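You operate a simulated robot arm through the tools that you are given. There is no shell and no other tool. Be economical: measure what you need, move in short steps, check, and stop when the job is done.

The job below is to be done with a simulated two-armed robot. You get a single attempt, and the scene is never put back.

TASK
Put the white felt pad on top of the scouring block. Then fetch the silver magnet and set it in the speaker dock. Then fetch the grey fuse and set it on the blue square. The order counts. Set down upright: white felt pad, silver magnet, grey fuse.

It is judged by the outcome, as a careful person would: the job done as asked, and still so three seconds after it is handed in. It fails if anything else is knocked over, pushed out of place, dropped, spilled or broken.

THE ROBOT
Two 7-joint arms with two-finger parallel grippers on one trunk, on a base that drives. Base frame: it is fixed to the floor where the robot stands at the start and does not move with it; the origin is under the middle of the robot, x ahead of it, y to its left, z up. Lengths are in mm, angles in degrees, forces in N, time in s.
The left shoulder is at the start at [50, 168, 1100], the right one opposite. With the tool pointing down near the work surface each hand reaches from about 200 to 660 mm from the robot's upright axis, wherever it stands, measured 20 degrees to its own side. Places, roughly: blue square [3300, 300, 600]; grey fuse (6x3x4 cm) [500, 2500, 800]; scouring block [1750, 4750, 750]; silver magnet [1250, 1000, 750]; speaker dock [700, -800, 800]; white felt pad (5x4x5 cm) [400, 0, 800]. Payload 1.57 kg a hand.
The tool frame of a hand sits at the grasp point between the pads (the TCP): z along the fingers, y along the line on which they close. The tips reach 30 mm beyond it. Largest opening 80 mm; finger width 17, thickness 12; the body of the gripper, 40 by 82 mm, starts 80 mm behind the TCP.
Orientation is told as [roll, pitch, yaw] about the base's x, y, z axes, in that order, counted from this pose: with the fingers straight down and closing along the base's y, the tool's x points along the base's -x, its y along +y and its z along -z.

THE INTERFACE
- The arms move only by the tool arm_command. It takes "left_steps", "right_steps" or both (then of equal length, played together; a hand with none holds still); each is a list of rows, each an object of numbers (a shift or turn left out is 0, a gripper value left out holds the last): "x", "y", "z": the shift along the tool's x, y, z in mm; "wx", "wy", "wz": the turn, a rotation vector about the tool's x, y, z in degrees; "grip": the opening, from 0 (shut) to 1 (fully open). In form: [{"x": .., "y": .., "z": .., "wx": .., "wy": .., "wz": .., "grip": ..}, ...]. A call has 1 to 10 rows; each row shifts and turns the commanded pose from where the row before left it, along the tool's axes as they then stand. A row lasts 0.2 s, in which the tool goes at most 50 mm and 8.6 degrees; a call with a longer step from one row to the next is refused whole, and so is a gripper value outside its range. A pose out of reach is approached as far as the arm can. The call stops where the force on the tool passes 40 N (or 10 N more than at its start, if that is more) or the arm is blocked; 0.2 s more then pass. The fingers move at their own pace (about 45 mm/s each) and stop on an object; they squeeze with about 35 N. The grip force told is the motor's: it shows also when the fingers shut on nothing. Time passes only in rows, and 0.2 s behind the last, so rows that do not move let the fingers close. The reply holds the time, the measured pose of the TCP, the force on the tool along the base axes, the opening and the grip force, in the units named above and with some noise, with the torque about the TCP (base axes, N m) and any sound that the robot's microphone picked up.
- Cameras (640 x 400 px; columns grow to the right, rows downward): "scene" is now at [115.5, -33.9, 1298.6]; the picture's right is [-0.43, -0.90, 0.00], its down [-0.61, 0.29, -0.74] and it looks along [0.67, -0.32, -0.67] (base axes); focal length 287 px, centre (320, 200). "left" rides on the left gripper at [72, 7, -122] in its tool frame; the picture's right is [-0.09, 1.00, 0.00], its down [-0.84, -0.08, -0.54] and it looks along [-0.54, -0.05, 0.84] (tool axes); focal length 238 px, centre (320, 200). "right" rides on the right gripper at [72, -7, -122] in its tool frame; the picture's right is [0.09, 1.00, 0.00], its down [-0.84, 0.08, -0.54] and it looks along [-0.54, 0.05, 0.84] (tool axes); focal length 238 px, centre (320, 200). There is no depth. A picture from a camera that has moved, and an enlarged one, comes with that camera's place and axes in the base frame and with its lens.
- get_image(camera): a new picture of that camera. The clock stands still meanwhile.
- move_column(by): slides the trunk up (or, below 0, down) by that many mm; the arms and the scene camera ride with it, the base frame stays. It gives what a move gives, with no picture.
- base_move(legs): drives the robot by 1 to 6 legs, each [ahead, left, turn to the left] in mm, mm and degrees, along the robot's own axes; the way and the turn of a leg run together, so that a leg with both is an arc; at most 1500 mm and 180 degrees a leg. The arms and the cameras ride along, it lands a little off, and it stops where it bumps. It gives what a move gives.
- head_to(pan, tilt): turns the head with the scene camera to pan (to the left, within 80 degrees either way) and tilt (down, from -29 to 69), counted from straight ahead of the robot. It gives what a move gives.
- enlarge(camera, box): a new picture of the part [left, top, right, bottom] of that camera's present view, enlarged. The clock stands still meanwhile.
- close_job(): hands the job in; it is judged then, once.

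Work in short steps. Places have to be worked out from the pictures, the camera data and where the tool is seen: move nearer, look again, correct. Check each grasp and each placing, and mend what went wrong. You have 165 turns and 138 pictures in all, those below and enlarged ones among them. Open the grippers and draw the arms clear of the work before you hand the job in, unless the task says otherwise; then end with one line.

The tools are called after "Call:" as name(argument=value, ...) on one line, values as JSON. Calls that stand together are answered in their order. arm_command: Moves the arms, as the interface text tells. Its arguments: {"type":"object","properties":{"left_steps":{"type":"array","items":{"type":"object","properties":{"x":{"type":"number"},"y":{"type":"number"},"z":{"type":"number"},"wx":{"type":"number"},"wy":{"type":"number"},"wz":{"type":"number"},"grip":{"type":"number"}}}},"right_steps":{"type":"array","items":{"type":"object","properties":{"x":{"type":"number"},"y":{"type":"number"},"z":{"type":"number"},"wx":{"type":"number"},"wy":{"type":"number"},"wz":{"type":"number"},"grip":{"type":"number"}}}}},"required":[]} The other tools are called the same way: move_column (by) slides the trunk up or down; base_move (legs) drives the base; head_to (pan, tilt) turns the head that bears the scene camera; get_image (camera) takes a picture; enlarge (camera, box) takes an enlarged picture of a part of a camera's view; close_job () hands the job in.

At the start:

```text
clock: 0.0
left_position: [411.8, -5.5, 1108.3]
left_tcp_rot: [0.0, 0.0, 0.1]
left_force: [0.4, -0.6, -0.4]
left_moment: [0.01, 0.0, 0.04]
left_grip_width: 79.8
left_gripper_force: 0.1
right_position: [314.1, -399.0, 1011.8]
right_tcp_rot: [-0.1, 0.0, 0.0]
right_force: [-0.6, 0.3, 0.0]
right_moment: [0.0, 0.02, 0.0]
right_grip_width: 79.8
right_gripper_force: 0.0
trunk travel left (down, up): [-268.0, 175.0]
robot x, y, heading: [0.6, -1.7, 0.1]
head pan, tilt: [-25.5, 42.4]
```

scene: 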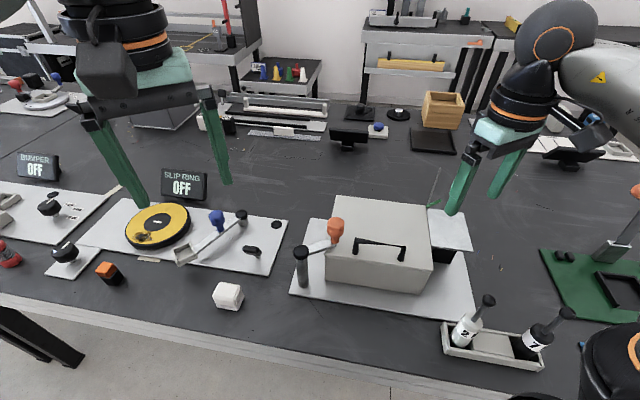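
right: 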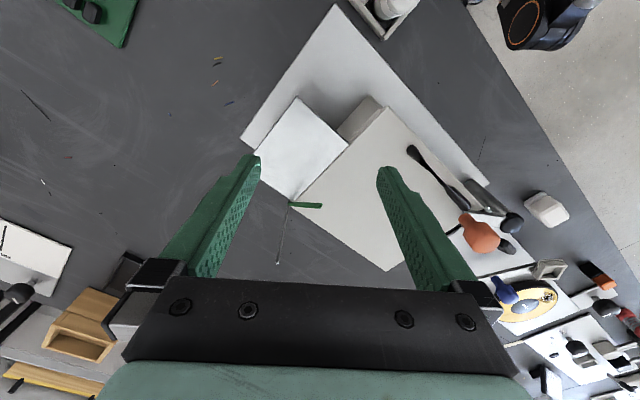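
left: 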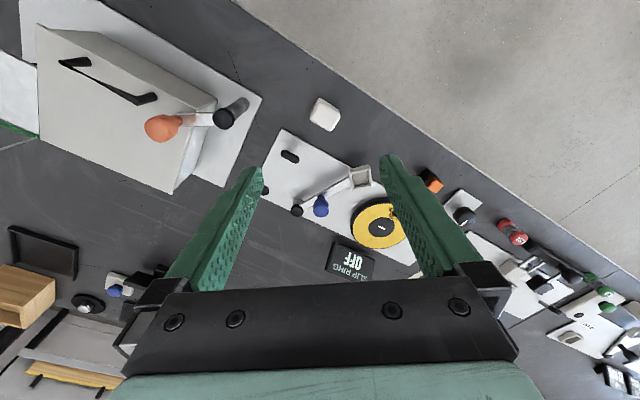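

The white pad shows near (228,296) in the scene picture, which works out to about [440, 0, 805]. I'll enlarge it in both views to get its orientation.

Call:
enlarge(camera="scene", box=[180, 260, 280, 322])

Call:
enlarge(camera="left", box=[270, 70, 370, 132])

Call:
head_to(pan=75, tilt=15)

```text
6.40 times, centred on (230, 291) of scene
camera zoom: at [115.5, -33.9, 1298.6], right [-0.43, -0.9, 0.0], down [-0.61, 0.29, -0.74], along [0.67, -0.32, -0.67], focal length 1839 px, centre (896, -382)
```

zoom: 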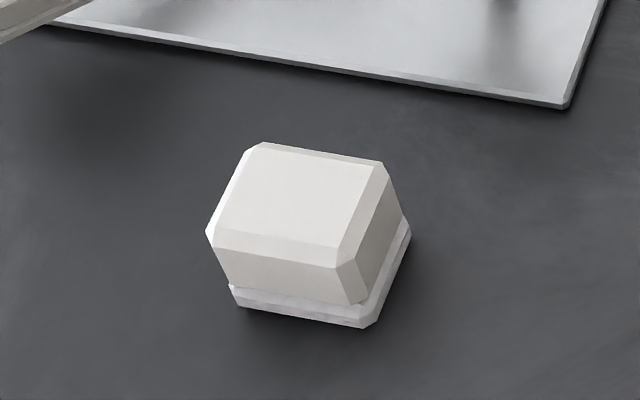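

```text
6.40 times, centred on (320, 101) of left
camera zoom: at [338.2, 0.7, 1229.5], right [0.09, 1.0, 0.0], down [0.84, -0.08, 0.54], along [0.54, -0.05, -0.84], focal length 1525 px, centre (320, 834)
```

zoom: 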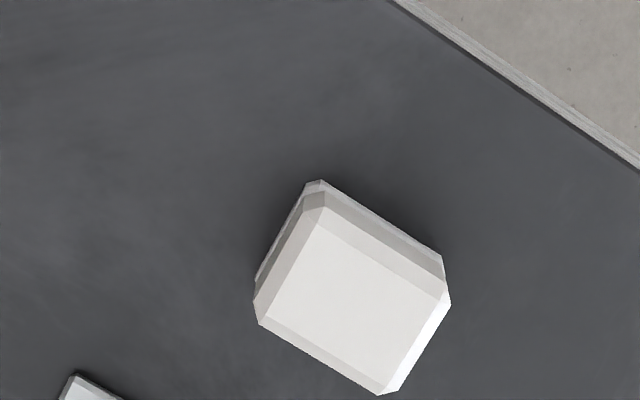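

```text
clock: 1.8
left_position: [411.4, -6.0, 1107.4]
left_tcp_rot: [0.0, 0.0, 0.1]
left_force: [-0.3, -0.2, -0.7]
left_moment: [-0.02, -0.01, 0.0]
left_grip_width: 80.1
left_gripper_force: 0.1
right_position: [313.0, -398.3, 1012.3]
right_tcp_rot: [0.0, -0.1, 0.0]
right_force: [-0.6, 0.0, 0.5]
right_moment: [0.02, -0.02, 0.05]
right_grip_width: 80.0
right_gripper_force: 0.1
trunk travel left (down, up): [-268.0, 175.0]
robot x, y, heading: [-2.0, -0.3, 0.0]
head pan, tilt: [75.0, 15.0]
```

Call:
get_image(camera="scene")

```text
132 pictures are left
camera scene: at [64.5, 92.2, 1341.7], right [0.97, -0.26, 0.0], down [-0.07, -0.25, -0.97], along [0.25, 0.93, -0.26], focal length 287 px, centre (320, 200)
```

scene: 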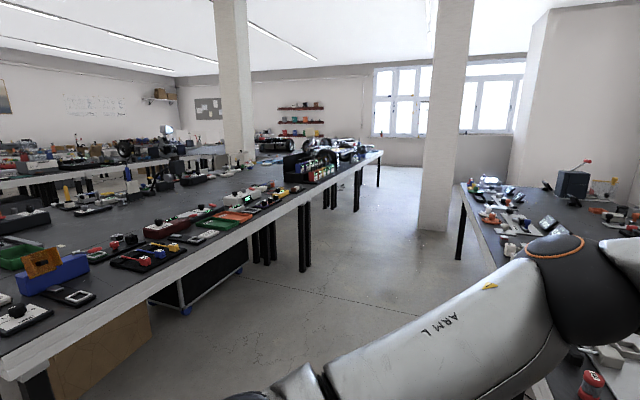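

The table edge runs at about 55° in the base frame, and the pad sits at about [434, 0] with its long side at about 53°. I'll bring the left hand above it, turned by -37°, and look again.

Call:
arm_command(left_steps=[{"x": -23, "y": 5, "grip": 1}, {"z": 37, "wz": 7.4}, {"z": 37, "wz": 7.4}, {"z": 37, "wz": 7.4}, {"z": 37, "wz": 7.4}, {"z": 37, "wz": 7.4}, {}])

Call:
get_image(camera="left")

```text
clock: 3.4
left_position: [434.7, 0.1, 922.6]
left_tcp_rot: [0.0, 0.0, -37.0]
left_force: [-0.5, -0.4, -0.4]
left_moment: [-0.02, 0.02, 0.01]
left_grip_width: 79.9
left_gripper_force: 0.0
right_position: [312.8, -399.3, 1011.8]
right_tcp_rot: [-0.1, 0.0, 0.0]
right_force: [1.1, 0.7, -1.6]
right_moment: [0.01, -0.01, -0.02]
right_grip_width: 79.7
right_gripper_force: 0.1
trunk travel left (down, up): [-268.0, 175.0]
robot x, y, heading: [2.5, 0.6, 0.2]
head pan, tilt: [75.0, 15.0]
```

```text
131 pictures are left
camera left: at [379.3, 47.7, 1045.0], right [0.67, 0.74, 0.0], down [0.62, -0.57, 0.54], along [0.4, -0.37, -0.84], focal length 238 px, centre (320, 200)
```

left: 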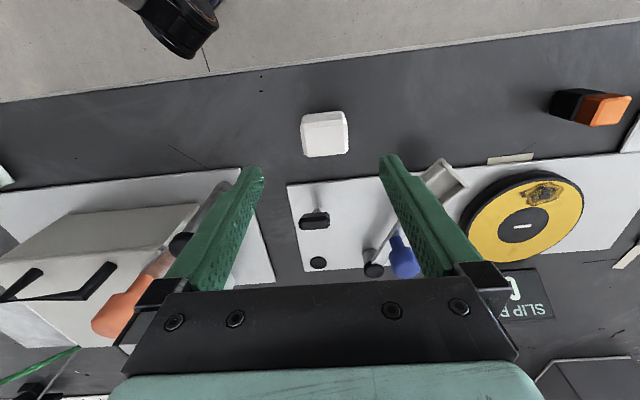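

Call:
enlarge(camera="left", box=[270, 95, 380, 165])

```text
5.71 times, centred on (325, 130) of left
camera zoom: at [379.3, 47.7, 1045.0], right [0.67, 0.74, 0.0], down [0.62, -0.57, 0.54], along [0.4, -0.37, -0.84], focal length 1362 px, centre (291, 600)
```

zoom: 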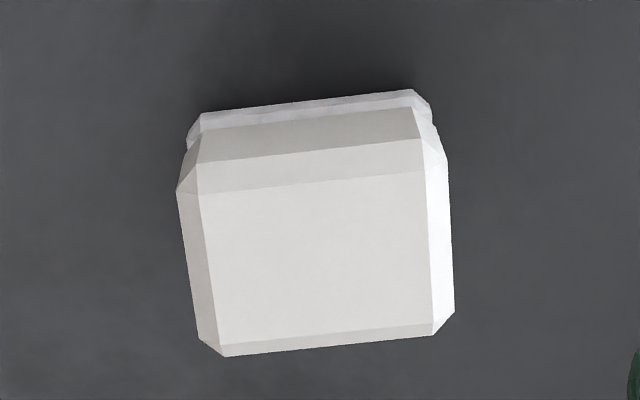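

The pad's top centre is at about [436, 0], and its sides line up with the closing axis. I'll descend and close.

Call:
arm_command(left_steps=[{"z": 40}, {"z": 40}, {"z": 23}, {}, {"grip": 0}, {}, {}, {}])

Call:
get_image(camera="left")

```text
clock: 5.2
left_position: [433.3, 0.2, 817.9]
left_tcp_rot: [-0.1, -0.1, -36.9]
left_force: [1.2, 0.2, 0.0]
left_moment: [0.03, 0.01, 0.01]
left_grip_width: 43.7
left_gripper_force: 30.2
right_position: [312.8, -399.9, 1012.5]
right_tcp_rot: [0.0, 0.0, 0.0]
right_force: [0.0, -0.1, -0.1]
right_moment: [-0.01, 0.04, -0.04]
right_grip_width: 79.9
right_gripper_force: 0.0
trunk travel left (down, up): [-268.0, 175.0]
robot x, y, heading: [-0.6, 1.7, 0.2]
head pan, tilt: [75.0, 15.0]
```

```text
129 pictures are left
camera left: at [377.7, 48.4, 941.7], right [0.67, 0.74, 0.0], down [0.62, -0.56, 0.54], along [0.4, -0.36, -0.84], focal length 238 px, centre (320, 200)
```

left: 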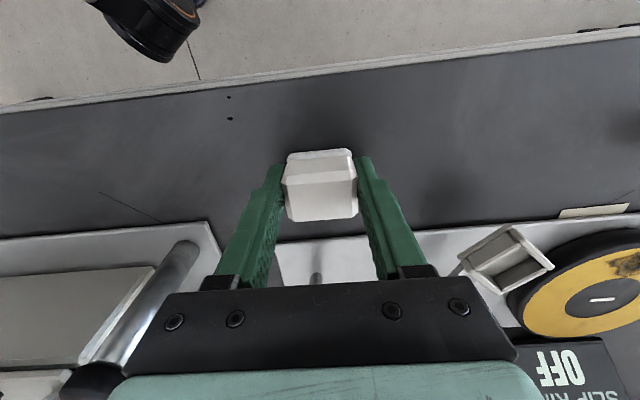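

The grip holds at 43.7 mm with 30 N. I'll lift it and check.

Call:
arm_command(left_steps=[{"z": -20}, {"z": -40}, {"z": -45}, {"z": -45}, {"z": -45}, {"z": -45}, {}])

Call:
head_to(pan=78, tilt=30)

Call:
get_image(camera="left")

Call:
get_image(camera="scene")

```text
clock: 6.8
left_position: [432.1, -1.4, 1059.8]
left_tcp_rot: [0.0, 0.0, -36.9]
left_force: [0.0, -1.1, -1.1]
left_moment: [0.0, 0.02, -0.02]
left_grip_width: 43.8
left_gripper_force: 34.9
right_position: [313.0, -399.4, 1011.8]
right_tcp_rot: [0.0, 0.0, 0.0]
right_force: [0.6, 0.0, -0.6]
right_moment: [0.0, -0.03, 0.0]
right_grip_width: 80.1
right_gripper_force: 0.2
trunk travel left (down, up): [-268.0, 175.0]
robot x, y, heading: [-2.2, -0.9, 0.0]
head pan, tilt: [75.0, 15.0]
```

```text
clock: 7.5
left_position: [432.3, -0.5, 1058.2]
left_tcp_rot: [0.1, 0.0, -36.9]
left_force: [1.2, 0.0, -1.5]
left_moment: [0.0, 0.0, -0.03]
left_grip_width: 43.7
left_gripper_force: 35.4
right_position: [312.8, -399.6, 1013.0]
right_tcp_rot: [0.0, 0.0, 0.0]
right_force: [-1.2, 0.0, -0.3]
right_moment: [0.0, 0.01, -0.01]
right_grip_width: 80.1
right_gripper_force: 0.1
trunk travel left (down, up): [-268.0, 175.0]
robot x, y, heading: [-3.9, 1.5, -0.1]
head pan, tilt: [78.0, 30.0]
```

```text
128 pictures are left
camera left: at [378.1, 47.8, 1181.5], right [0.67, 0.74, 0.0], down [0.62, -0.56, 0.54], along [0.4, -0.36, -0.84], focal length 238 px, centre (320, 200)
```

left: 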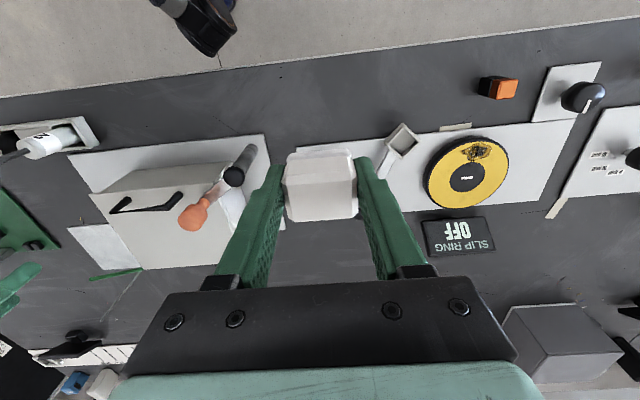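

```text
127 pictures are left
camera scene: at [59.1, 90.5, 1317.6], right [0.98, -0.21, 0.0], down [-0.1, -0.49, -0.87], along [0.18, 0.85, -0.5], focal length 287 px, centre (320, 200)
```

scene: 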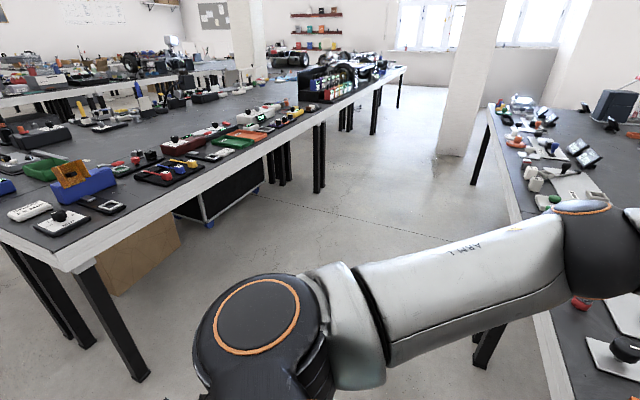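

The pad is held and lifted. The aisle between the tables runs at about 55°, so I'll raise the trunk a little for clearance, back off the table edge, turn along the aisle and look ahead.

Call:
move_column(by=80)

Call:
base_move(legs=[[-190, 130, 0], [0, 0, 55]])

Call:
head_to(pan=15, tilt=18)

Call:
get_image(camera="scene")

```text
clock: 8.7
left_position: [432.3, -0.9, 1138.3]
left_tcp_rot: [0.0, 0.0, -36.9]
left_force: [-0.6, -0.4, -0.7]
left_moment: [-0.03, 0.03, -0.04]
left_grip_width: 44.0
left_gripper_force: 34.7
right_position: [313.3, -399.0, 1091.9]
right_tcp_rot: [-0.1, 0.0, 0.0]
right_force: [0.5, 0.1, -0.1]
right_moment: [-0.01, -0.02, 0.03]
right_grip_width: 80.0
right_gripper_force: 0.0
trunk travel left (down, up): [-348.0, 95.0]
robot x, y, heading: [-0.2, 3.0, 0.1]
head pan, tilt: [78.0, 30.0]
```

```text
clock: 12.9
left_position: [55.7, 488.5, 1138.4]
left_tcp_rot: [0.0, 0.1, 18.8]
left_force: [-1.1, 0.1, 0.3]
left_moment: [0.02, 0.01, 0.01]
left_grip_width: 43.7
left_gripper_force: 34.8
right_position: [318.8, 163.9, 1092.4]
right_tcp_rot: [-0.1, 0.1, 55.7]
right_force: [-0.3, 0.8, -0.3]
right_moment: [-0.02, -0.05, 0.02]
right_grip_width: 80.1
right_gripper_force: 0.1
trunk travel left (down, up): [-348.0, 95.0]
robot x, y, heading: [-188.1, 129.8, 55.6]
head pan, tilt: [78.0, 30.0]
```

```text
clock: 14.2
left_position: [55.5, 487.8, 1139.9]
left_tcp_rot: [0.0, 0.1, 18.8]
left_force: [0.5, 0.0, -0.4]
left_moment: [0.01, -0.02, 0.01]
left_grip_width: 43.7
left_gripper_force: 34.9
right_position: [317.6, 163.4, 1092.2]
right_tcp_rot: [0.0, 0.0, 55.8]
right_force: [0.7, 0.9, 0.4]
right_moment: [-0.02, 0.01, 0.02]
right_grip_width: 79.9
right_gripper_force: 0.0
trunk travel left (down, up): [-348.0, 95.0]
robot x, y, heading: [-193.2, 129.7, 55.7]
head pan, tilt: [15.0, 18.0]
```

```text
126 pictures are left
camera scene: at [-134.7, 254.1, 1416.8], right [0.94, -0.33, 0.0], down [-0.1, -0.29, -0.95], along [0.31, 0.9, -0.31], focal length 287 px, centre (320, 200)
```

scene: 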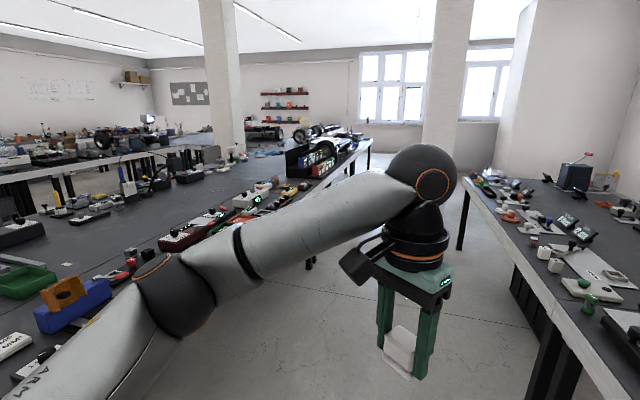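

The aisle ahead is clear. I'll drive 3 m along it in two legs and then look left at the table.

Call:
base_move(legs=[[1500, 0, 0], [1200, 0, 0]])

Call:
head_to(pan=20, tilt=20)

Call:
get_image(camera="scene")

```text
clock: 27.3
left_position: [1559.4, 2706.1, 1138.8]
left_tcp_rot: [0.0, 0.0, 19.1]
left_force: [0.2, -0.9, -0.2]
left_moment: [0.01, -0.02, 0.03]
left_grip_width: 43.8
left_gripper_force: 35.1
right_position: [1821.8, 2383.1, 1092.0]
right_tcp_rot: [0.1, 0.0, 55.9]
right_force: [0.3, 0.7, 0.4]
right_moment: [0.0, 0.0, 0.04]
right_grip_width: 80.1
right_gripper_force: 0.1
trunk travel left (down, up): [-348.0, 95.0]
robot x, y, heading: [1315.9, 2349.0, 55.9]
head pan, tilt: [15.0, 18.0]
```

```text
clock: 27.9
left_position: [1559.8, 2706.9, 1138.1]
left_tcp_rot: [0.0, 0.0, 19.0]
left_force: [0.4, -0.6, -0.1]
left_moment: [-0.01, 0.03, 0.01]
left_grip_width: 44.1
left_gripper_force: 34.8
right_position: [1822.9, 2383.5, 1092.9]
right_tcp_rot: [0.0, 0.1, 55.9]
right_force: [0.2, 0.7, -0.4]
right_moment: [0.02, -0.03, -0.02]
right_grip_width: 79.8
right_gripper_force: 0.0
trunk travel left (down, up): [-348.0, 95.0]
robot x, y, heading: [1317.3, 2347.3, 55.9]
head pan, tilt: [20.0, 20.0]
```

```text
125 pictures are left
camera scene: at [1362.2, 2473.6, 1413.6], right [0.97, -0.24, 0.0], down [-0.08, -0.33, -0.94], along [0.23, 0.91, -0.34], focal length 287 px, centre (320, 200)
```

scene: 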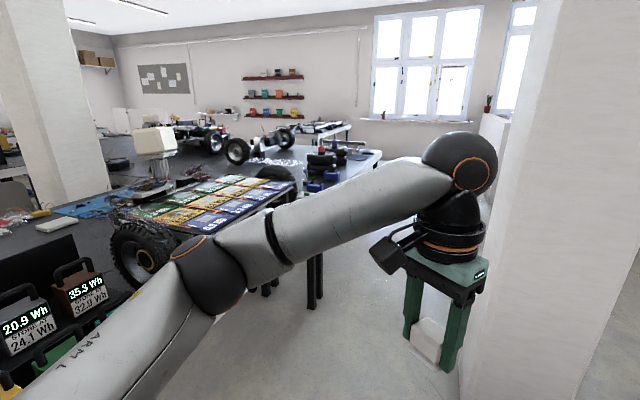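

Call:
head_to(pan=-25, tilt=30)

Call:
get_image(camera="scene")

Call:
head_to(pan=70, tilt=25)

Call:
get_image(camera="scene")

```text
clock: 29.1
left_position: [1560.4, 2705.8, 1138.9]
left_tcp_rot: [0.0, 0.0, 19.0]
left_force: [-0.8, -0.3, -0.3]
left_moment: [0.01, 0.02, -0.01]
left_grip_width: 43.8
left_gripper_force: 35.4
right_position: [1823.5, 2383.4, 1092.6]
right_tcp_rot: [0.1, 0.0, 55.8]
right_force: [0.5, -0.9, 1.4]
right_moment: [-0.02, -0.01, 0.01]
right_grip_width: 80.0
right_gripper_force: 0.0
trunk travel left (down, up): [-348.0, 95.0]
robot x, y, heading: [1316.2, 2348.8, 56.0]
head pan, tilt: [-25.0, 30.0]
```

```text
124 pictures are left
camera scene: at [1417.1, 2429.8, 1397.5], right [0.51, -0.86, 0.0], down [-0.43, -0.26, -0.87], along [0.74, 0.45, -0.5], focal length 287 px, centre (320, 200)
```

scene: 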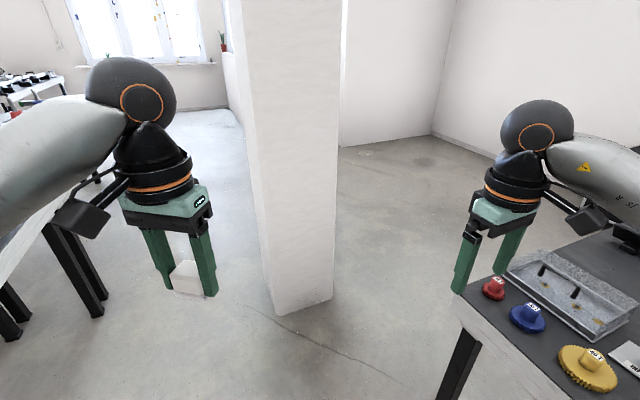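

```text
clock: 30.8
left_position: [1558.7, 2706.0, 1139.6]
left_tcp_rot: [0.0, 0.0, 19.1]
left_force: [0.4, 0.2, -0.4]
left_moment: [-0.02, 0.03, 0.01]
left_grip_width: 44.0
left_gripper_force: 34.7
right_position: [1822.2, 2382.9, 1091.9]
right_tcp_rot: [0.0, 0.0, 55.9]
right_force: [0.1, 0.5, -0.6]
right_moment: [-0.01, -0.01, 0.0]
right_grip_width: 80.1
right_gripper_force: 0.1
trunk travel left (down, up): [-348.0, 95.0]
robot x, y, heading: [1315.8, 2347.0, 55.6]
head pan, tilt: [70.0, 25.0]
```

```text
123 pictures are left
camera scene: at [1285.5, 2458.0, 1405.5], right [0.81, 0.59, 0.0], down [0.25, -0.34, -0.91], along [-0.53, 0.73, -0.42], focal length 287 px, centre (320, 200)
```

scene: 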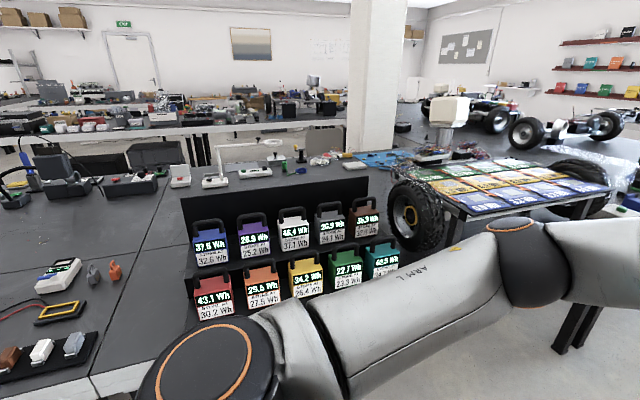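

The pillar's left face is at n≈40–65, and my right hand would hit it. I'll tuck the right hand inward, raise the trunk and check the right side's outline.

Call:
arm_command(right_steps=[{"y": 45}, {"y": 45}, {"y": 45}, {"y": 45}, {}])

Call:
head_to(pan=-60, tilt=45)

Call:
get_image(camera="scene")

```text
clock: 32.0
left_position: [1560.6, 2705.9, 1139.2]
left_tcp_rot: [-0.1, 0.0, 18.9]
left_force: [-0.6, -0.4, 0.1]
left_moment: [0.0, 0.0, -0.01]
left_grip_width: 43.9
left_gripper_force: 34.9
right_position: [1672.4, 2482.4, 1090.7]
right_tcp_rot: [0.0, 0.0, 55.9]
right_force: [0.6, 0.0, 0.7]
right_moment: [-0.02, -0.04, 0.02]
right_grip_width: 79.8
right_gripper_force: 0.0
trunk travel left (down, up): [-348.0, 95.0]
robot x, y, heading: [1312.0, 2348.3, 55.8]
head pan, tilt: [70.0, 25.0]
```

```text
clock: 34.1
left_position: [1560.2, 2705.5, 1137.9]
left_tcp_rot: [0.0, 0.0, 18.9]
left_force: [0.4, -0.6, -0.7]
left_moment: [0.03, 0.02, 0.03]
left_grip_width: 43.8
left_gripper_force: 34.8
right_position: [1673.7, 2484.3, 1090.9]
right_tcp_rot: [0.1, 0.1, 55.9]
right_force: [0.3, 0.3, -1.0]
right_moment: [0.01, -0.04, -0.02]
right_grip_width: 79.8
right_gripper_force: 0.0
trunk travel left (down, up): [-348.0, 95.0]
robot x, y, heading: [1317.4, 2348.1, 55.7]
head pan, tilt: [-60.0, 45.0]
```

```text
122 pictures are left
camera scene: at [1420.7, 2377.6, 1374.9], right [-0.07, -1.0, 0.0], down [-0.71, 0.05, -0.71], along [0.71, -0.05, -0.71], focal length 287 px, centre (320, 200)
```

scene: 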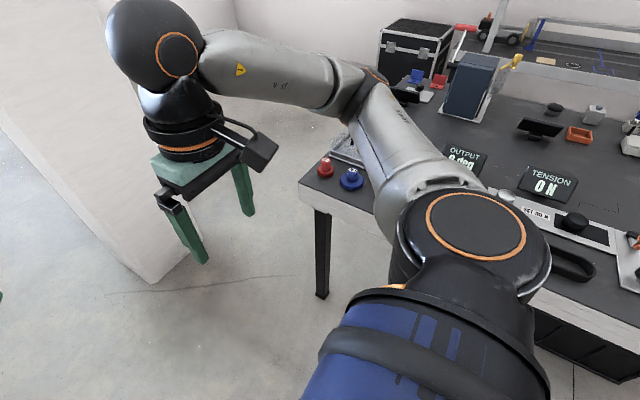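

The tuck pushed the right elbow outward to about 460 mm. I'll extend the right hand forward to straighten that arm and bring the elbow in.

Call:
arm_command(right_steps=[{"x": -46, "y": 5}, {"x": -46, "y": 5}, {"x": -46, "y": 5}, {"x": -46, "y": 5}, {"x": -46, "y": 5}, {"x": -40, "y": 5}, {}])

Call:
get_image(camera="scene")

Call:
head_to(pan=-20, tilt=45)

Call:
get_image(camera="scene")

```text
clock: 35.7
left_position: [1559.9, 2705.9, 1138.1]
left_tcp_rot: [0.0, 0.1, 19.0]
left_force: [-0.3, -1.1, -0.9]
left_moment: [-0.01, 0.0, -0.01]
left_grip_width: 43.7
left_gripper_force: 35.5
right_position: [1800.7, 2724.8, 1093.4]
right_tcp_rot: [0.1, -0.1, 56.0]
right_force: [0.4, 0.4, 0.5]
right_moment: [0.03, 0.0, 0.0]
right_grip_width: 80.2
right_gripper_force: 0.1
trunk travel left (down, up): [-348.0, 95.0]
robot x, y, heading: [1317.5, 2348.8, 55.9]
head pan, tilt: [-60.0, 45.0]
```

```text
121 pictures are left
camera scene: at [1420.9, 2377.2, 1374.9], right [-0.07, -1.0, 0.0], down [-0.71, 0.05, -0.71], along [0.71, -0.05, -0.71], focal length 287 px, centre (320, 200)
```

scene: 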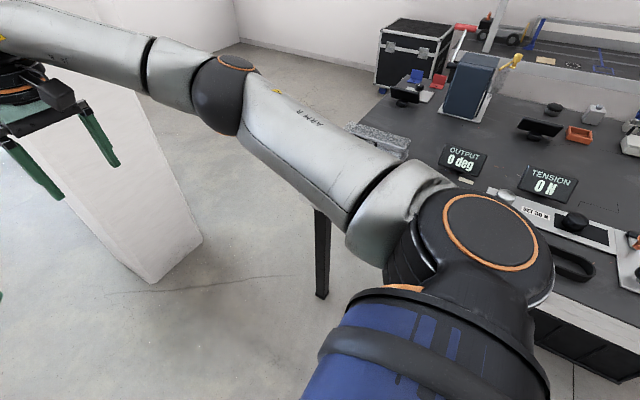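

```text
clock: 36.8
left_position: [1559.4, 2706.2, 1138.3]
left_tcp_rot: [0.0, 0.0, 19.0]
left_force: [-0.7, 0.6, -0.1]
left_moment: [0.01, -0.03, 0.0]
left_grip_width: 43.8
left_gripper_force: 35.0
right_position: [1799.6, 2725.4, 1093.8]
right_tcp_rot: [0.1, 0.0, 55.9]
right_force: [-0.3, -0.7, 0.0]
right_moment: [0.02, -0.03, -0.01]
right_grip_width: 80.0
right_gripper_force: 0.1
trunk travel left (down, up): [-348.0, 95.0]
robot x, y, heading: [1316.5, 2347.1, 55.9]
head pan, tilt: [-20.0, 45.0]
```

```text
120 pictures are left
camera scene: at [1405.4, 2431.0, 1374.9], right [0.59, -0.81, 0.0], down [-0.57, -0.41, -0.71], along [0.57, 0.41, -0.71], focal length 287 px, centre (320, 200)
```

scene: 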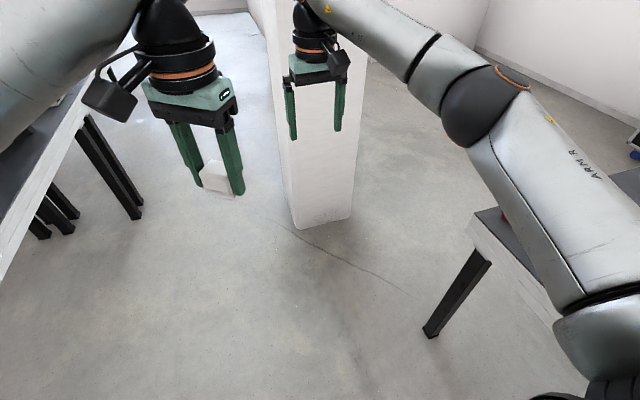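

The right elbow now sits 316 mm to the side. I'll shift left about 190 mm so it clears the pillar by about 70 mm, move up, and check.

Call:
base_move(legs=[[0, 190, 0], [800, 0, 0]])

Call:
head_to(pan=-45, tilt=40)

Call:
get_image(camera="scene")

Call:
head_to(pan=45, tilt=40)

Call:
get_image(camera="scene")

```text
clock: 42.1
left_position: [1829.2, 3472.7, 1139.7]
left_tcp_rot: [0.0, -0.1, 20.1]
left_force: [1.3, 0.0, -0.7]
left_moment: [-0.01, 0.0, -0.01]
left_grip_width: 44.1
left_gripper_force: 35.0
right_position: [2071.3, 3496.8, 1093.9]
right_tcp_rot: [0.0, 0.1, 57.1]
right_force: [0.1, 0.1, -0.3]
right_moment: [-0.03, -0.01, 0.0]
right_grip_width: 80.0
right_gripper_force: 0.0
trunk travel left (down, up): [-348.0, 95.0]
robot x, y, heading: [1593.4, 3110.3, 57.2]
head pan, tilt: [-20.0, 45.0]
```

```text
clock: 43.0
left_position: [1829.7, 3471.3, 1138.4]
left_tcp_rot: [0.0, 0.0, 20.2]
left_force: [-0.5, 0.3, -1.1]
left_moment: [0.0, -0.02, -0.01]
left_grip_width: 43.7
left_gripper_force: 35.2
right_position: [2069.3, 3496.3, 1093.3]
right_tcp_rot: [0.0, 0.1, 57.1]
right_force: [0.3, 0.8, -0.3]
right_moment: [0.03, -0.01, -0.01]
right_grip_width: 79.8
right_gripper_force: 0.0
trunk travel left (down, up): [-348.0, 95.0]
robot x, y, heading: [1591.2, 3107.3, 57.1]
head pan, tilt: [-45.0, 40.0]
```

```text
119 pictures are left
camera scene: at [1699.0, 3162.8, 1382.1], right [0.21, -0.98, 0.0], down [-0.63, -0.14, -0.77], along [0.75, 0.16, -0.64], focal length 287 px, centre (320, 200)
```

scene: 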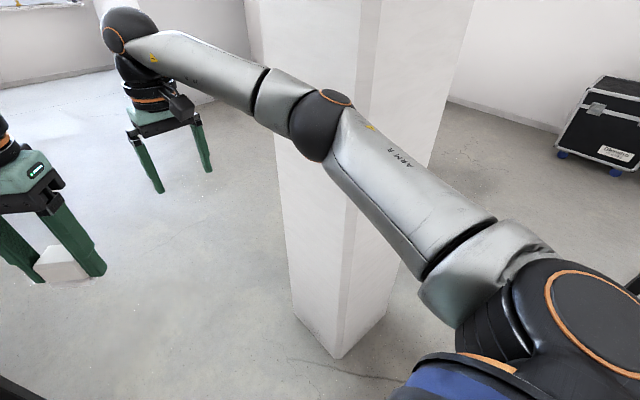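

```text
clock: 44.7
left_position: [1828.8, 3472.6, 1139.8]
left_tcp_rot: [-0.1, -0.1, 20.1]
left_force: [0.7, -1.4, -0.1]
left_moment: [-0.02, -0.01, 0.02]
left_grip_width: 43.9
left_gripper_force: 34.8
right_position: [2069.8, 3496.7, 1093.6]
right_tcp_rot: [0.0, 0.1, 57.1]
right_force: [-0.4, -0.1, 0.5]
right_moment: [-0.02, 0.0, 0.01]
right_grip_width: 79.9
right_gripper_force: 0.0
trunk travel left (down, up): [-348.0, 95.0]
robot x, y, heading: [1591.2, 3108.2, 56.7]
head pan, tilt: [45.0, 40.0]
```

```text
118 pictures are left
camera scene: at [1598.1, 3228.1, 1382.1], right [0.98, 0.21, 0.0], down [0.13, -0.63, -0.77], along [-0.16, 0.75, -0.64], focal length 287 px, centre (320, 200)
```

scene: 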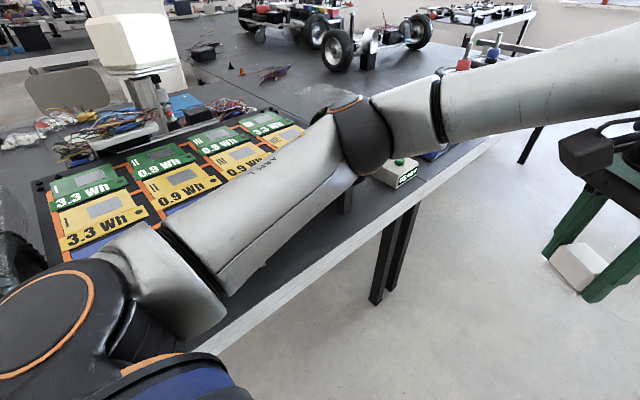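

The pillar's face is at n≈70 and the elbow's outer side is at about -46, so there is room. I'll drive past it and look at the table end.

Call:
base_move(legs=[[0, 0, -2], [1150, 0, 0]])

Call:
head_to(pan=60, tilt=30)

Call:
get_image(camera="scene")

```text
clock: 50.9
left_position: [2483.1, 4422.1, 1139.5]
left_tcp_rot: [0.0, 0.0, 19.4]
left_force: [-0.3, 0.5, -0.4]
left_moment: [0.01, 0.0, 0.04]
left_grip_width: 43.8
left_gripper_force: 34.6
right_position: [2723.7, 4442.7, 1093.9]
right_tcp_rot: [0.0, 0.0, 56.4]
right_force: [0.4, -0.2, -0.3]
right_moment: [-0.02, 0.0, 0.01]
right_grip_width: 80.2
right_gripper_force: 0.1
trunk travel left (down, up): [-348.0, 95.0]
robot x, y, heading: [2244.5, 4064.1, 56.3]
head pan, tilt: [45.0, 40.0]
```

```text
clock: 51.7
left_position: [2482.6, 4421.0, 1139.9]
left_tcp_rot: [0.0, 0.0, 19.4]
left_force: [0.0, 0.8, -1.8]
left_moment: [0.05, 0.02, 0.04]
left_grip_width: 44.0
left_gripper_force: 35.5
right_position: [2723.4, 4441.9, 1094.0]
right_tcp_rot: [0.0, 0.0, 56.4]
right_force: [0.0, 0.0, -1.0]
right_moment: [-0.02, -0.03, 0.0]
right_grip_width: 79.6
right_gripper_force: 0.1
trunk travel left (down, up): [-348.0, 95.0]
robot x, y, heading: [2246.0, 4063.2, 56.4]
head pan, tilt: [60.0, 30.0]
```

```text
117 pictures are left
camera scene: at [2225.1, 4177.8, 1397.5], right [0.9, 0.44, 0.0], down [0.22, -0.45, -0.87], along [-0.38, 0.78, -0.5], focal length 287 px, centre (320, 200)
```

scene: 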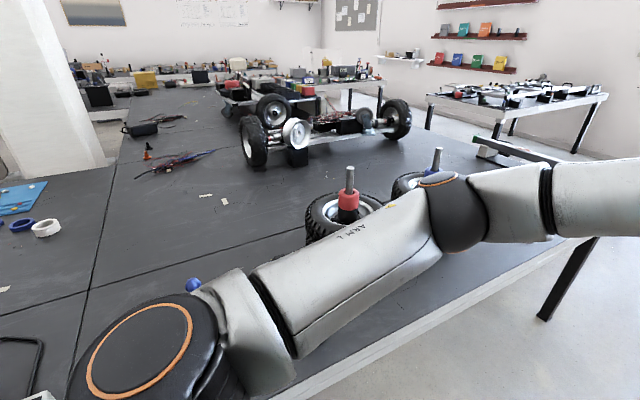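

The arm hides the expected spot, near (267,261). I'll turn left to face the table and look.

Call:
base_move(legs=[[200, 0, 0], [0, 0, 88]])

Call:
head_to(pan=0, tilt=40)

Call:
get_image(camera="scene")

```text
clock: 57.0
left_position: [2007.1, 4487.9, 1139.5]
left_tcp_rot: [0.0, 0.1, 106.5]
left_force: [-0.1, -1.2, 0.4]
left_moment: [0.0, 0.0, -0.02]
left_grip_width: 44.0
left_gripper_force: 35.4
right_position: [1998.8, 4729.0, 1094.4]
right_tcp_rot: [0.0, 0.0, 143.5]
right_force: [-0.3, -0.1, 0.2]
right_moment: [-0.02, 0.0, 0.01]
right_grip_width: 79.9
right_gripper_force: 0.0
trunk travel left (down, up): [-348.0, 95.0]
robot x, y, heading: [2359.9, 4231.7, 143.4]
head pan, tilt: [60.0, 30.0]
```

```text
clock: 58.3
left_position: [2007.8, 4487.6, 1138.7]
left_tcp_rot: [0.0, 0.0, 106.5]
left_force: [0.4, 0.0, -0.4]
left_moment: [0.0, -0.02, -0.01]
left_grip_width: 43.7
left_gripper_force: 34.7
right_position: [1999.1, 4729.2, 1093.3]
right_tcp_rot: [0.0, 0.0, 143.5]
right_force: [0.0, 0.2, 0.2]
right_moment: [0.0, 0.03, -0.02]
right_grip_width: 79.8
right_gripper_force: 0.1
trunk travel left (down, up): [-348.0, 95.0]
robot x, y, heading: [2355.5, 4231.0, 143.4]
head pan, tilt: [0.0, 40.0]
```

```text
116 pictures are left
camera scene: at [2255.2, 4306.3, 1382.2], right [0.59, 0.8, 0.0], down [0.52, -0.38, -0.77], along [-0.62, 0.46, -0.64], focal length 287 px, centre (320, 200)
```

scene: 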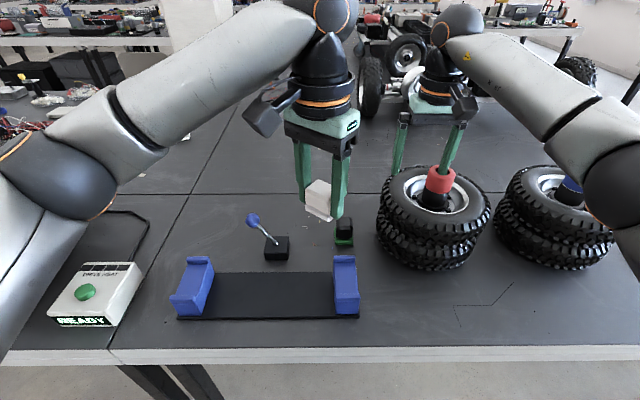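

A small black and green block at (343,232) fits the given place, at about [1840, 4690]. I'll enlarge it.

Call:
enlarge(camera="scene", box=[290, 195, 390, 257])

Call:
get_image(camera="left")

```text
6.40 times, centred on (340, 226) of scene
camera zoom: at [2255.2, 4306.3, 1382.2], right [0.59, 0.8, 0.0], down [0.52, -0.38, -0.77], along [-0.62, 0.46, -0.64], focal length 1839 px, centre (192, 34)
```

zoom: 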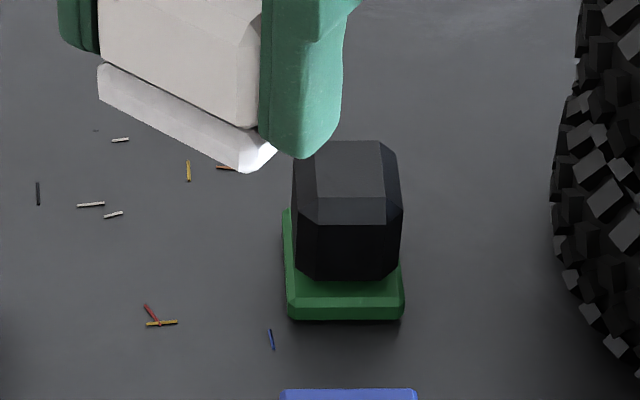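

```text
114 pictures are left
camera left: at [2021.6, 4416.9, 1261.6], right [-0.98, -0.2, 0.0], down [-0.16, 0.82, 0.54], along [-0.11, 0.53, -0.84], focal length 238 px, centre (320, 200)
```

left: 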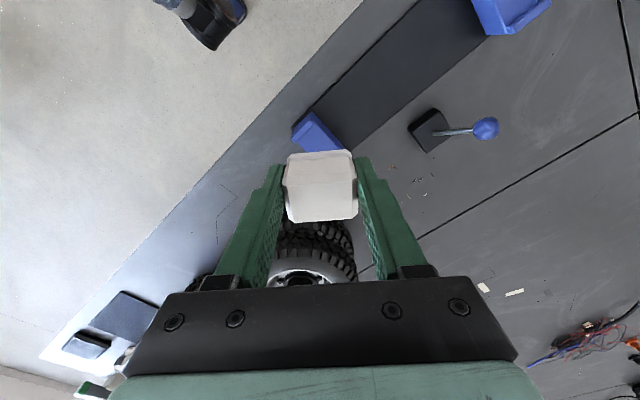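

The scouring block is the black one with the green base: centre about [1844, 4693], top z about 842, aligned with the robot's heading. It is 686 mm ahead, which is too far, so I'll raise the trunk for clearance over the hub posts and shift ahead and to the right.

Call:
move_column(by=90)

Call:
base_move(legs=[[0, -150, 0], [85, 0, 0]])

Call:
arm_command(left_steps=[{"wz": -7.4}, {"wz": -7.4}, {"wz": -7.4}, {"wz": -7.4}, {"wz": -7.4}, {}])

Call:
get_image(camera="scene")

Call:
get_image(camera="left")

```text
clock: 59.6
left_position: [2009.1, 4487.1, 1229.1]
left_tcp_rot: [0.1, 0.0, 106.5]
left_force: [-0.8, 0.2, -0.8]
left_moment: [0.0, 0.0, 0.04]
left_grip_width: 44.0
left_gripper_force: 35.2
right_position: [1999.2, 4730.1, 1183.8]
right_tcp_rot: [0.0, 0.0, 143.6]
right_force: [0.4, -0.2, 1.1]
right_moment: [0.02, 0.02, 0.03]
right_grip_width: 79.8
right_gripper_force: 0.0
trunk travel left (down, up): [-438.0, 5.0]
robot x, y, heading: [2357.1, 4228.5, 143.2]
head pan, tilt: [0.0, 40.0]
```

```text
clock: 61.6
left_position: [2029.6, 4658.7, 1230.0]
left_tcp_rot: [-0.1, 0.0, 106.5]
left_force: [0.3, 0.5, -0.1]
left_moment: [0.01, -0.01, -0.04]
left_grip_width: 43.8
left_gripper_force: 35.6
right_position: [2021.4, 4901.0, 1184.8]
right_tcp_rot: [0.0, 0.0, 143.4]
right_force: [0.5, 0.5, 0.1]
right_moment: [-0.01, -0.02, 0.0]
right_grip_width: 79.9
right_gripper_force: 0.1
trunk travel left (down, up): [-438.0, 5.0]
robot x, y, heading: [2375.9, 4399.6, 143.4]
head pan, tilt: [0.0, 40.0]
```

```text
clock: 63.0
left_position: [2029.4, 4659.6, 1229.8]
left_tcp_rot: [0.0, -0.1, 143.6]
left_force: [-0.9, 0.5, -0.3]
left_moment: [0.0, 0.01, -0.01]
left_grip_width: 44.0
left_gripper_force: 34.9
right_position: [2021.3, 4900.1, 1183.4]
right_tcp_rot: [0.0, -0.1, 143.5]
right_force: [-0.9, -0.1, 0.2]
right_moment: [0.0, 0.0, -0.02]
right_grip_width: 80.0
right_gripper_force: 0.2
trunk travel left (down, up): [-438.0, 5.0]
robot x, y, heading: [2377.1, 4399.2, 143.4]
head pan, tilt: [0.0, 40.0]
```

```text
113 pictures are left
camera scene: at [2276.7, 4477.3, 1472.1], right [0.6, 0.8, 0.0], down [0.52, -0.38, -0.77], along [-0.62, 0.46, -0.64], focal length 287 px, centre (320, 200)
```

scene: 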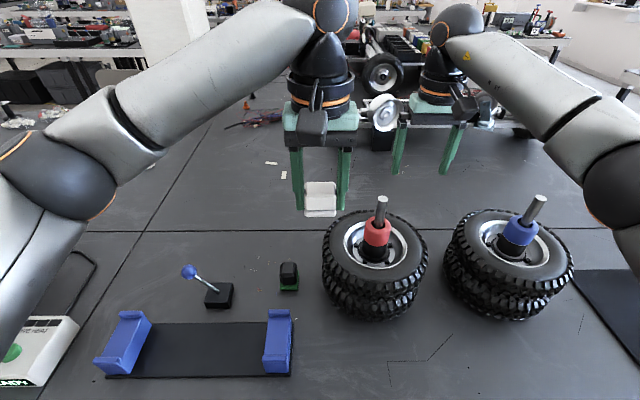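

```text
112 pictures are left
camera left: at [2083.0, 4610.6, 1351.6], right [-0.67, -0.75, 0.0], down [-0.63, 0.56, 0.54], along [-0.41, 0.36, -0.84], focal length 238 px, centre (320, 200)
```

left: 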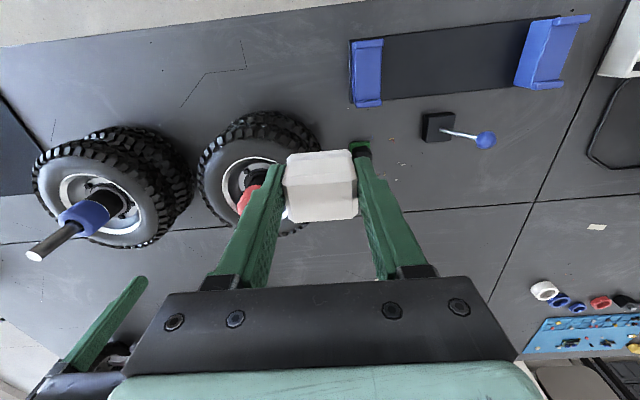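

Call:
enlarge(camera="scene", box=[240, 245, 340, 307])

```text
6.40 times, centred on (290, 276) of scene
camera zoom: at [2276.7, 4477.3, 1472.1], right [0.6, 0.8, 0.0], down [0.52, -0.38, -0.77], along [-0.62, 0.46, -0.64], focal length 1839 px, centre (512, -286)
```

zoom: 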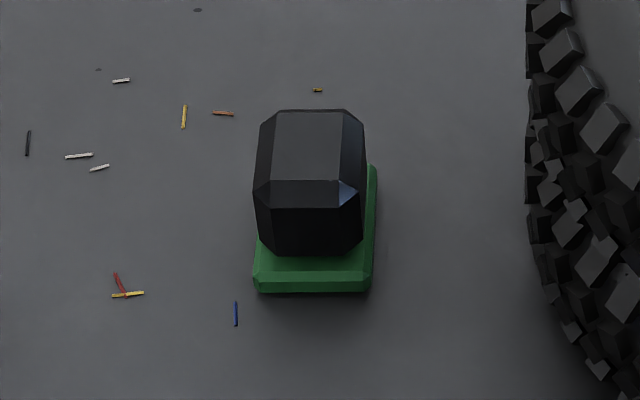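

Triangulating from two views puts the block's top centre at about [1846, 4691, 840]. I'll move the pad over it and down to about 60 mm above.

Call:
arm_command(left_steps=[{"x": -41.5, "y": 21}, {"x": -41.5, "y": 21}, {"x": -41.5, "y": 21}, {"x": -41.5, "y": 21}, {"z": 48}, {"z": 48}, {"z": 48}, {"z": 48}, {"z": 48}, {"z": 40}])

Call:
enlarge(camera="scene", box=[215, 200, 375, 300])

Call:
get_image(camera="left")

```text
clock: 65.2
left_position: [1852.9, 4678.8, 944.2]
left_tcp_rot: [0.1, -0.1, 143.5]
left_force: [0.2, -0.9, -1.5]
left_moment: [-0.03, -0.01, 0.01]
left_grip_width: 43.9
left_gripper_force: 34.9
left hand out of reach, approached as far as the arm can: row 4
right_position: [2020.8, 4900.8, 1183.3]
right_tcp_rot: [0.0, -0.1, 143.4]
right_force: [-0.5, -0.2, 0.0]
right_moment: [-0.01, 0.03, 0.01]
right_grip_width: 80.1
right_gripper_force: 0.0
trunk travel left (down, up): [-438.0, 5.0]
robot x, y, heading: [2378.6, 4403.8, 143.0]
head pan, tilt: [0.0, 40.0]
```

```text
4.00 times, centred on (295, 250) of scene
camera zoom: at [2276.7, 4477.5, 1472.2], right [0.6, 0.8, 0.0], down [0.52, -0.38, -0.77], along [-0.62, 0.46, -0.64], focal length 1150 px, centre (420, 0)
```

zoom: 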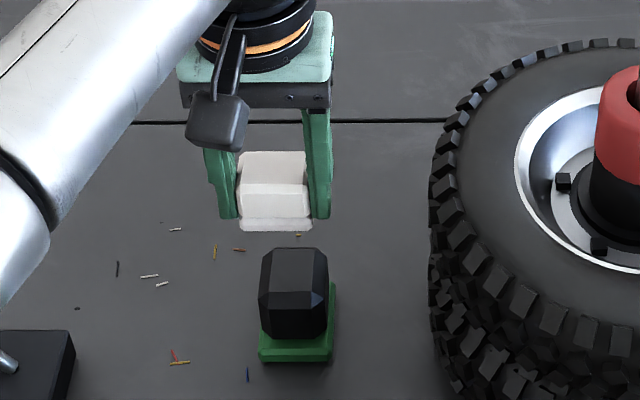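

```text
109 pictures are left
camera left: at [1906.6, 4630.1, 1066.7], right [-0.67, -0.75, 0.0], down [-0.63, 0.56, 0.54], along [-0.4, 0.36, -0.84], focal length 238 px, centre (320, 200)
```

left: 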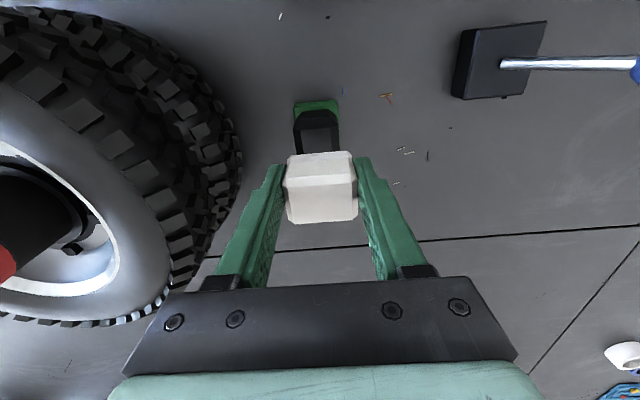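

Call:
enlarge(camera="left", box=[270, 85, 380, 165])

```text
5.00 times, centred on (325, 125) of left
camera zoom: at [1906.6, 4630.1, 1066.7], right [-0.67, -0.75, 0.0], down [-0.63, 0.56, 0.54], along [-0.4, 0.36, -0.84], focal length 1192 px, centre (295, 575)
```

zoom: 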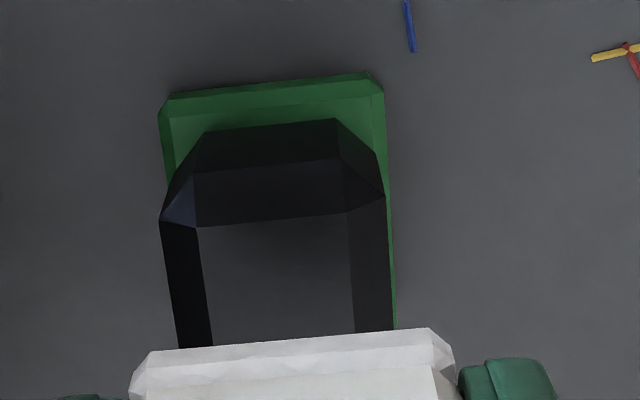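

The close view confirms the top centre at about [1847, 4689]. I'll correct by 9 mm ahead and 4.5 mm right while lowering a little.

Call:
arm_command(left_steps=[{"x": -9, "y": -4.5, "z": 10}, {"z": 25}, {}])

Call:
enlarge(camera="scene", box=[240, 225, 340, 287])

Call:
enlarge(camera="left", box=[265, 85, 375, 165])

```text
clock: 66.0
left_position: [1851.7, 4684.7, 908.6]
left_tcp_rot: [0.1, -0.1, 143.5]
left_force: [0.6, 0.1, -0.4]
left_moment: [-0.05, -0.01, 0.01]
left_grip_width: 43.7
left_gripper_force: 35.3
left hand out of reach, approached as far as the arm can: row 2
right_position: [2022.0, 4900.5, 1183.3]
right_tcp_rot: [0.1, 0.0, 143.5]
right_force: [0.0, -0.5, 0.6]
right_moment: [-0.01, 0.0, -0.03]
right_grip_width: 80.0
right_gripper_force: 0.1
trunk travel left (down, up): [-438.0, 5.0]
robot x, y, heading: [2374.8, 4402.0, 143.2]
head pan, tilt: [0.0, 40.0]
```

```text
6.40 times, centred on (290, 256) of scene
camera zoom: at [2277.1, 4477.6, 1472.2], right [0.6, 0.8, 0.0], down [0.52, -0.38, -0.77], along [-0.62, 0.46, -0.64], focal length 1839 px, centre (512, -158)
```

zoom: 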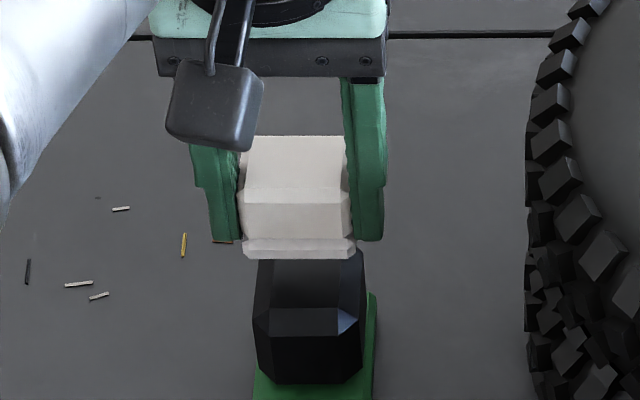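

```text
5.00 times, centred on (320, 125) of left
camera zoom: at [1905.3, 4635.9, 1031.1], right [-0.67, -0.75, 0.0], down [-0.63, 0.56, 0.54], along [-0.41, 0.36, -0.84], focal length 1192 px, centre (320, 575)
```

zoom: 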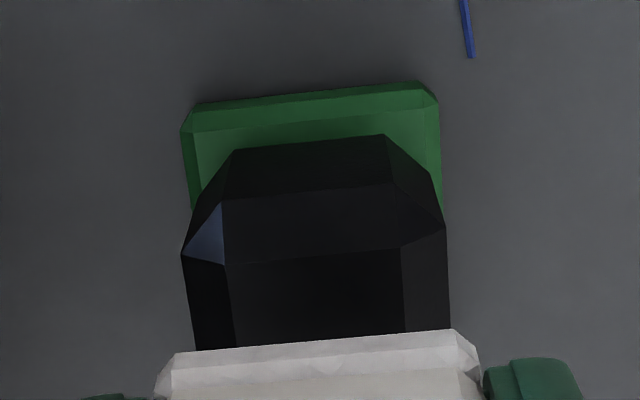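

The high trunk limits the reach. I'll pull the right hand back clear of the posts, raise the left hand, and then lower the trunk to gain reach.

Call:
arm_command(left_steps=[{"z": -45}, {"z": -45}, {"z": -45}, {"z": -45}, {"x": 10}, {}], right_steps=[{"x": 40}, {"x": 40}, {"x": 40}, {"x": 40}, {"x": 40}, {}])

Call:
move_column(by=-165)

Call:
get_image(camera="scene")

```text
clock: 67.4
left_position: [1860.0, 4678.2, 1088.7]
left_tcp_rot: [0.1, 0.0, 143.5]
left_force: [-0.1, 0.6, -1.2]
left_moment: [0.0, -0.02, 0.0]
left_grip_width: 43.9
left_gripper_force: 35.0
right_position: [2183.6, 4783.9, 1181.9]
right_tcp_rot: [0.0, 0.0, 143.4]
right_force: [-0.7, -0.3, 0.7]
right_moment: [-0.01, 0.0, -0.01]
right_grip_width: 80.1
right_gripper_force: 0.0
trunk travel left (down, up): [-438.0, 5.0]
robot x, y, heading: [2377.0, 4400.9, 143.4]
head pan, tilt: [0.0, 40.0]
```

```text
clock: 69.3
left_position: [1859.7, 4677.0, 925.1]
left_tcp_rot: [0.1, -0.1, 143.5]
left_force: [0.0, -0.4, -0.7]
left_moment: [-0.03, -0.01, -0.01]
left_grip_width: 43.9
left_gripper_force: 34.9
right_position: [2183.0, 4782.7, 1018.3]
right_tcp_rot: [0.0, 0.0, 143.5]
right_force: [0.1, -0.3, 0.0]
right_moment: [-0.03, -0.01, -0.02]
right_grip_width: 80.0
right_gripper_force: 0.0
trunk travel left (down, up): [-273.0, 170.0]
robot x, y, heading: [2374.3, 4401.2, 143.3]
head pan, tilt: [0.0, 40.0]
```

```text
105 pictures are left
camera scene: at [2276.8, 4477.2, 1307.2], right [0.6, 0.8, 0.0], down [0.52, -0.38, -0.77], along [-0.62, 0.46, -0.64], focal length 287 px, centre (320, 200)
```

scene: 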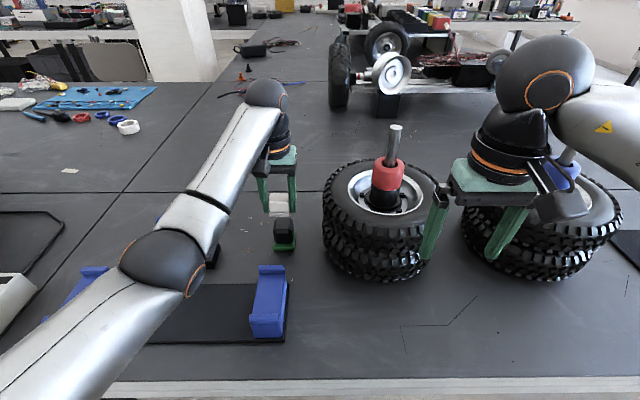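

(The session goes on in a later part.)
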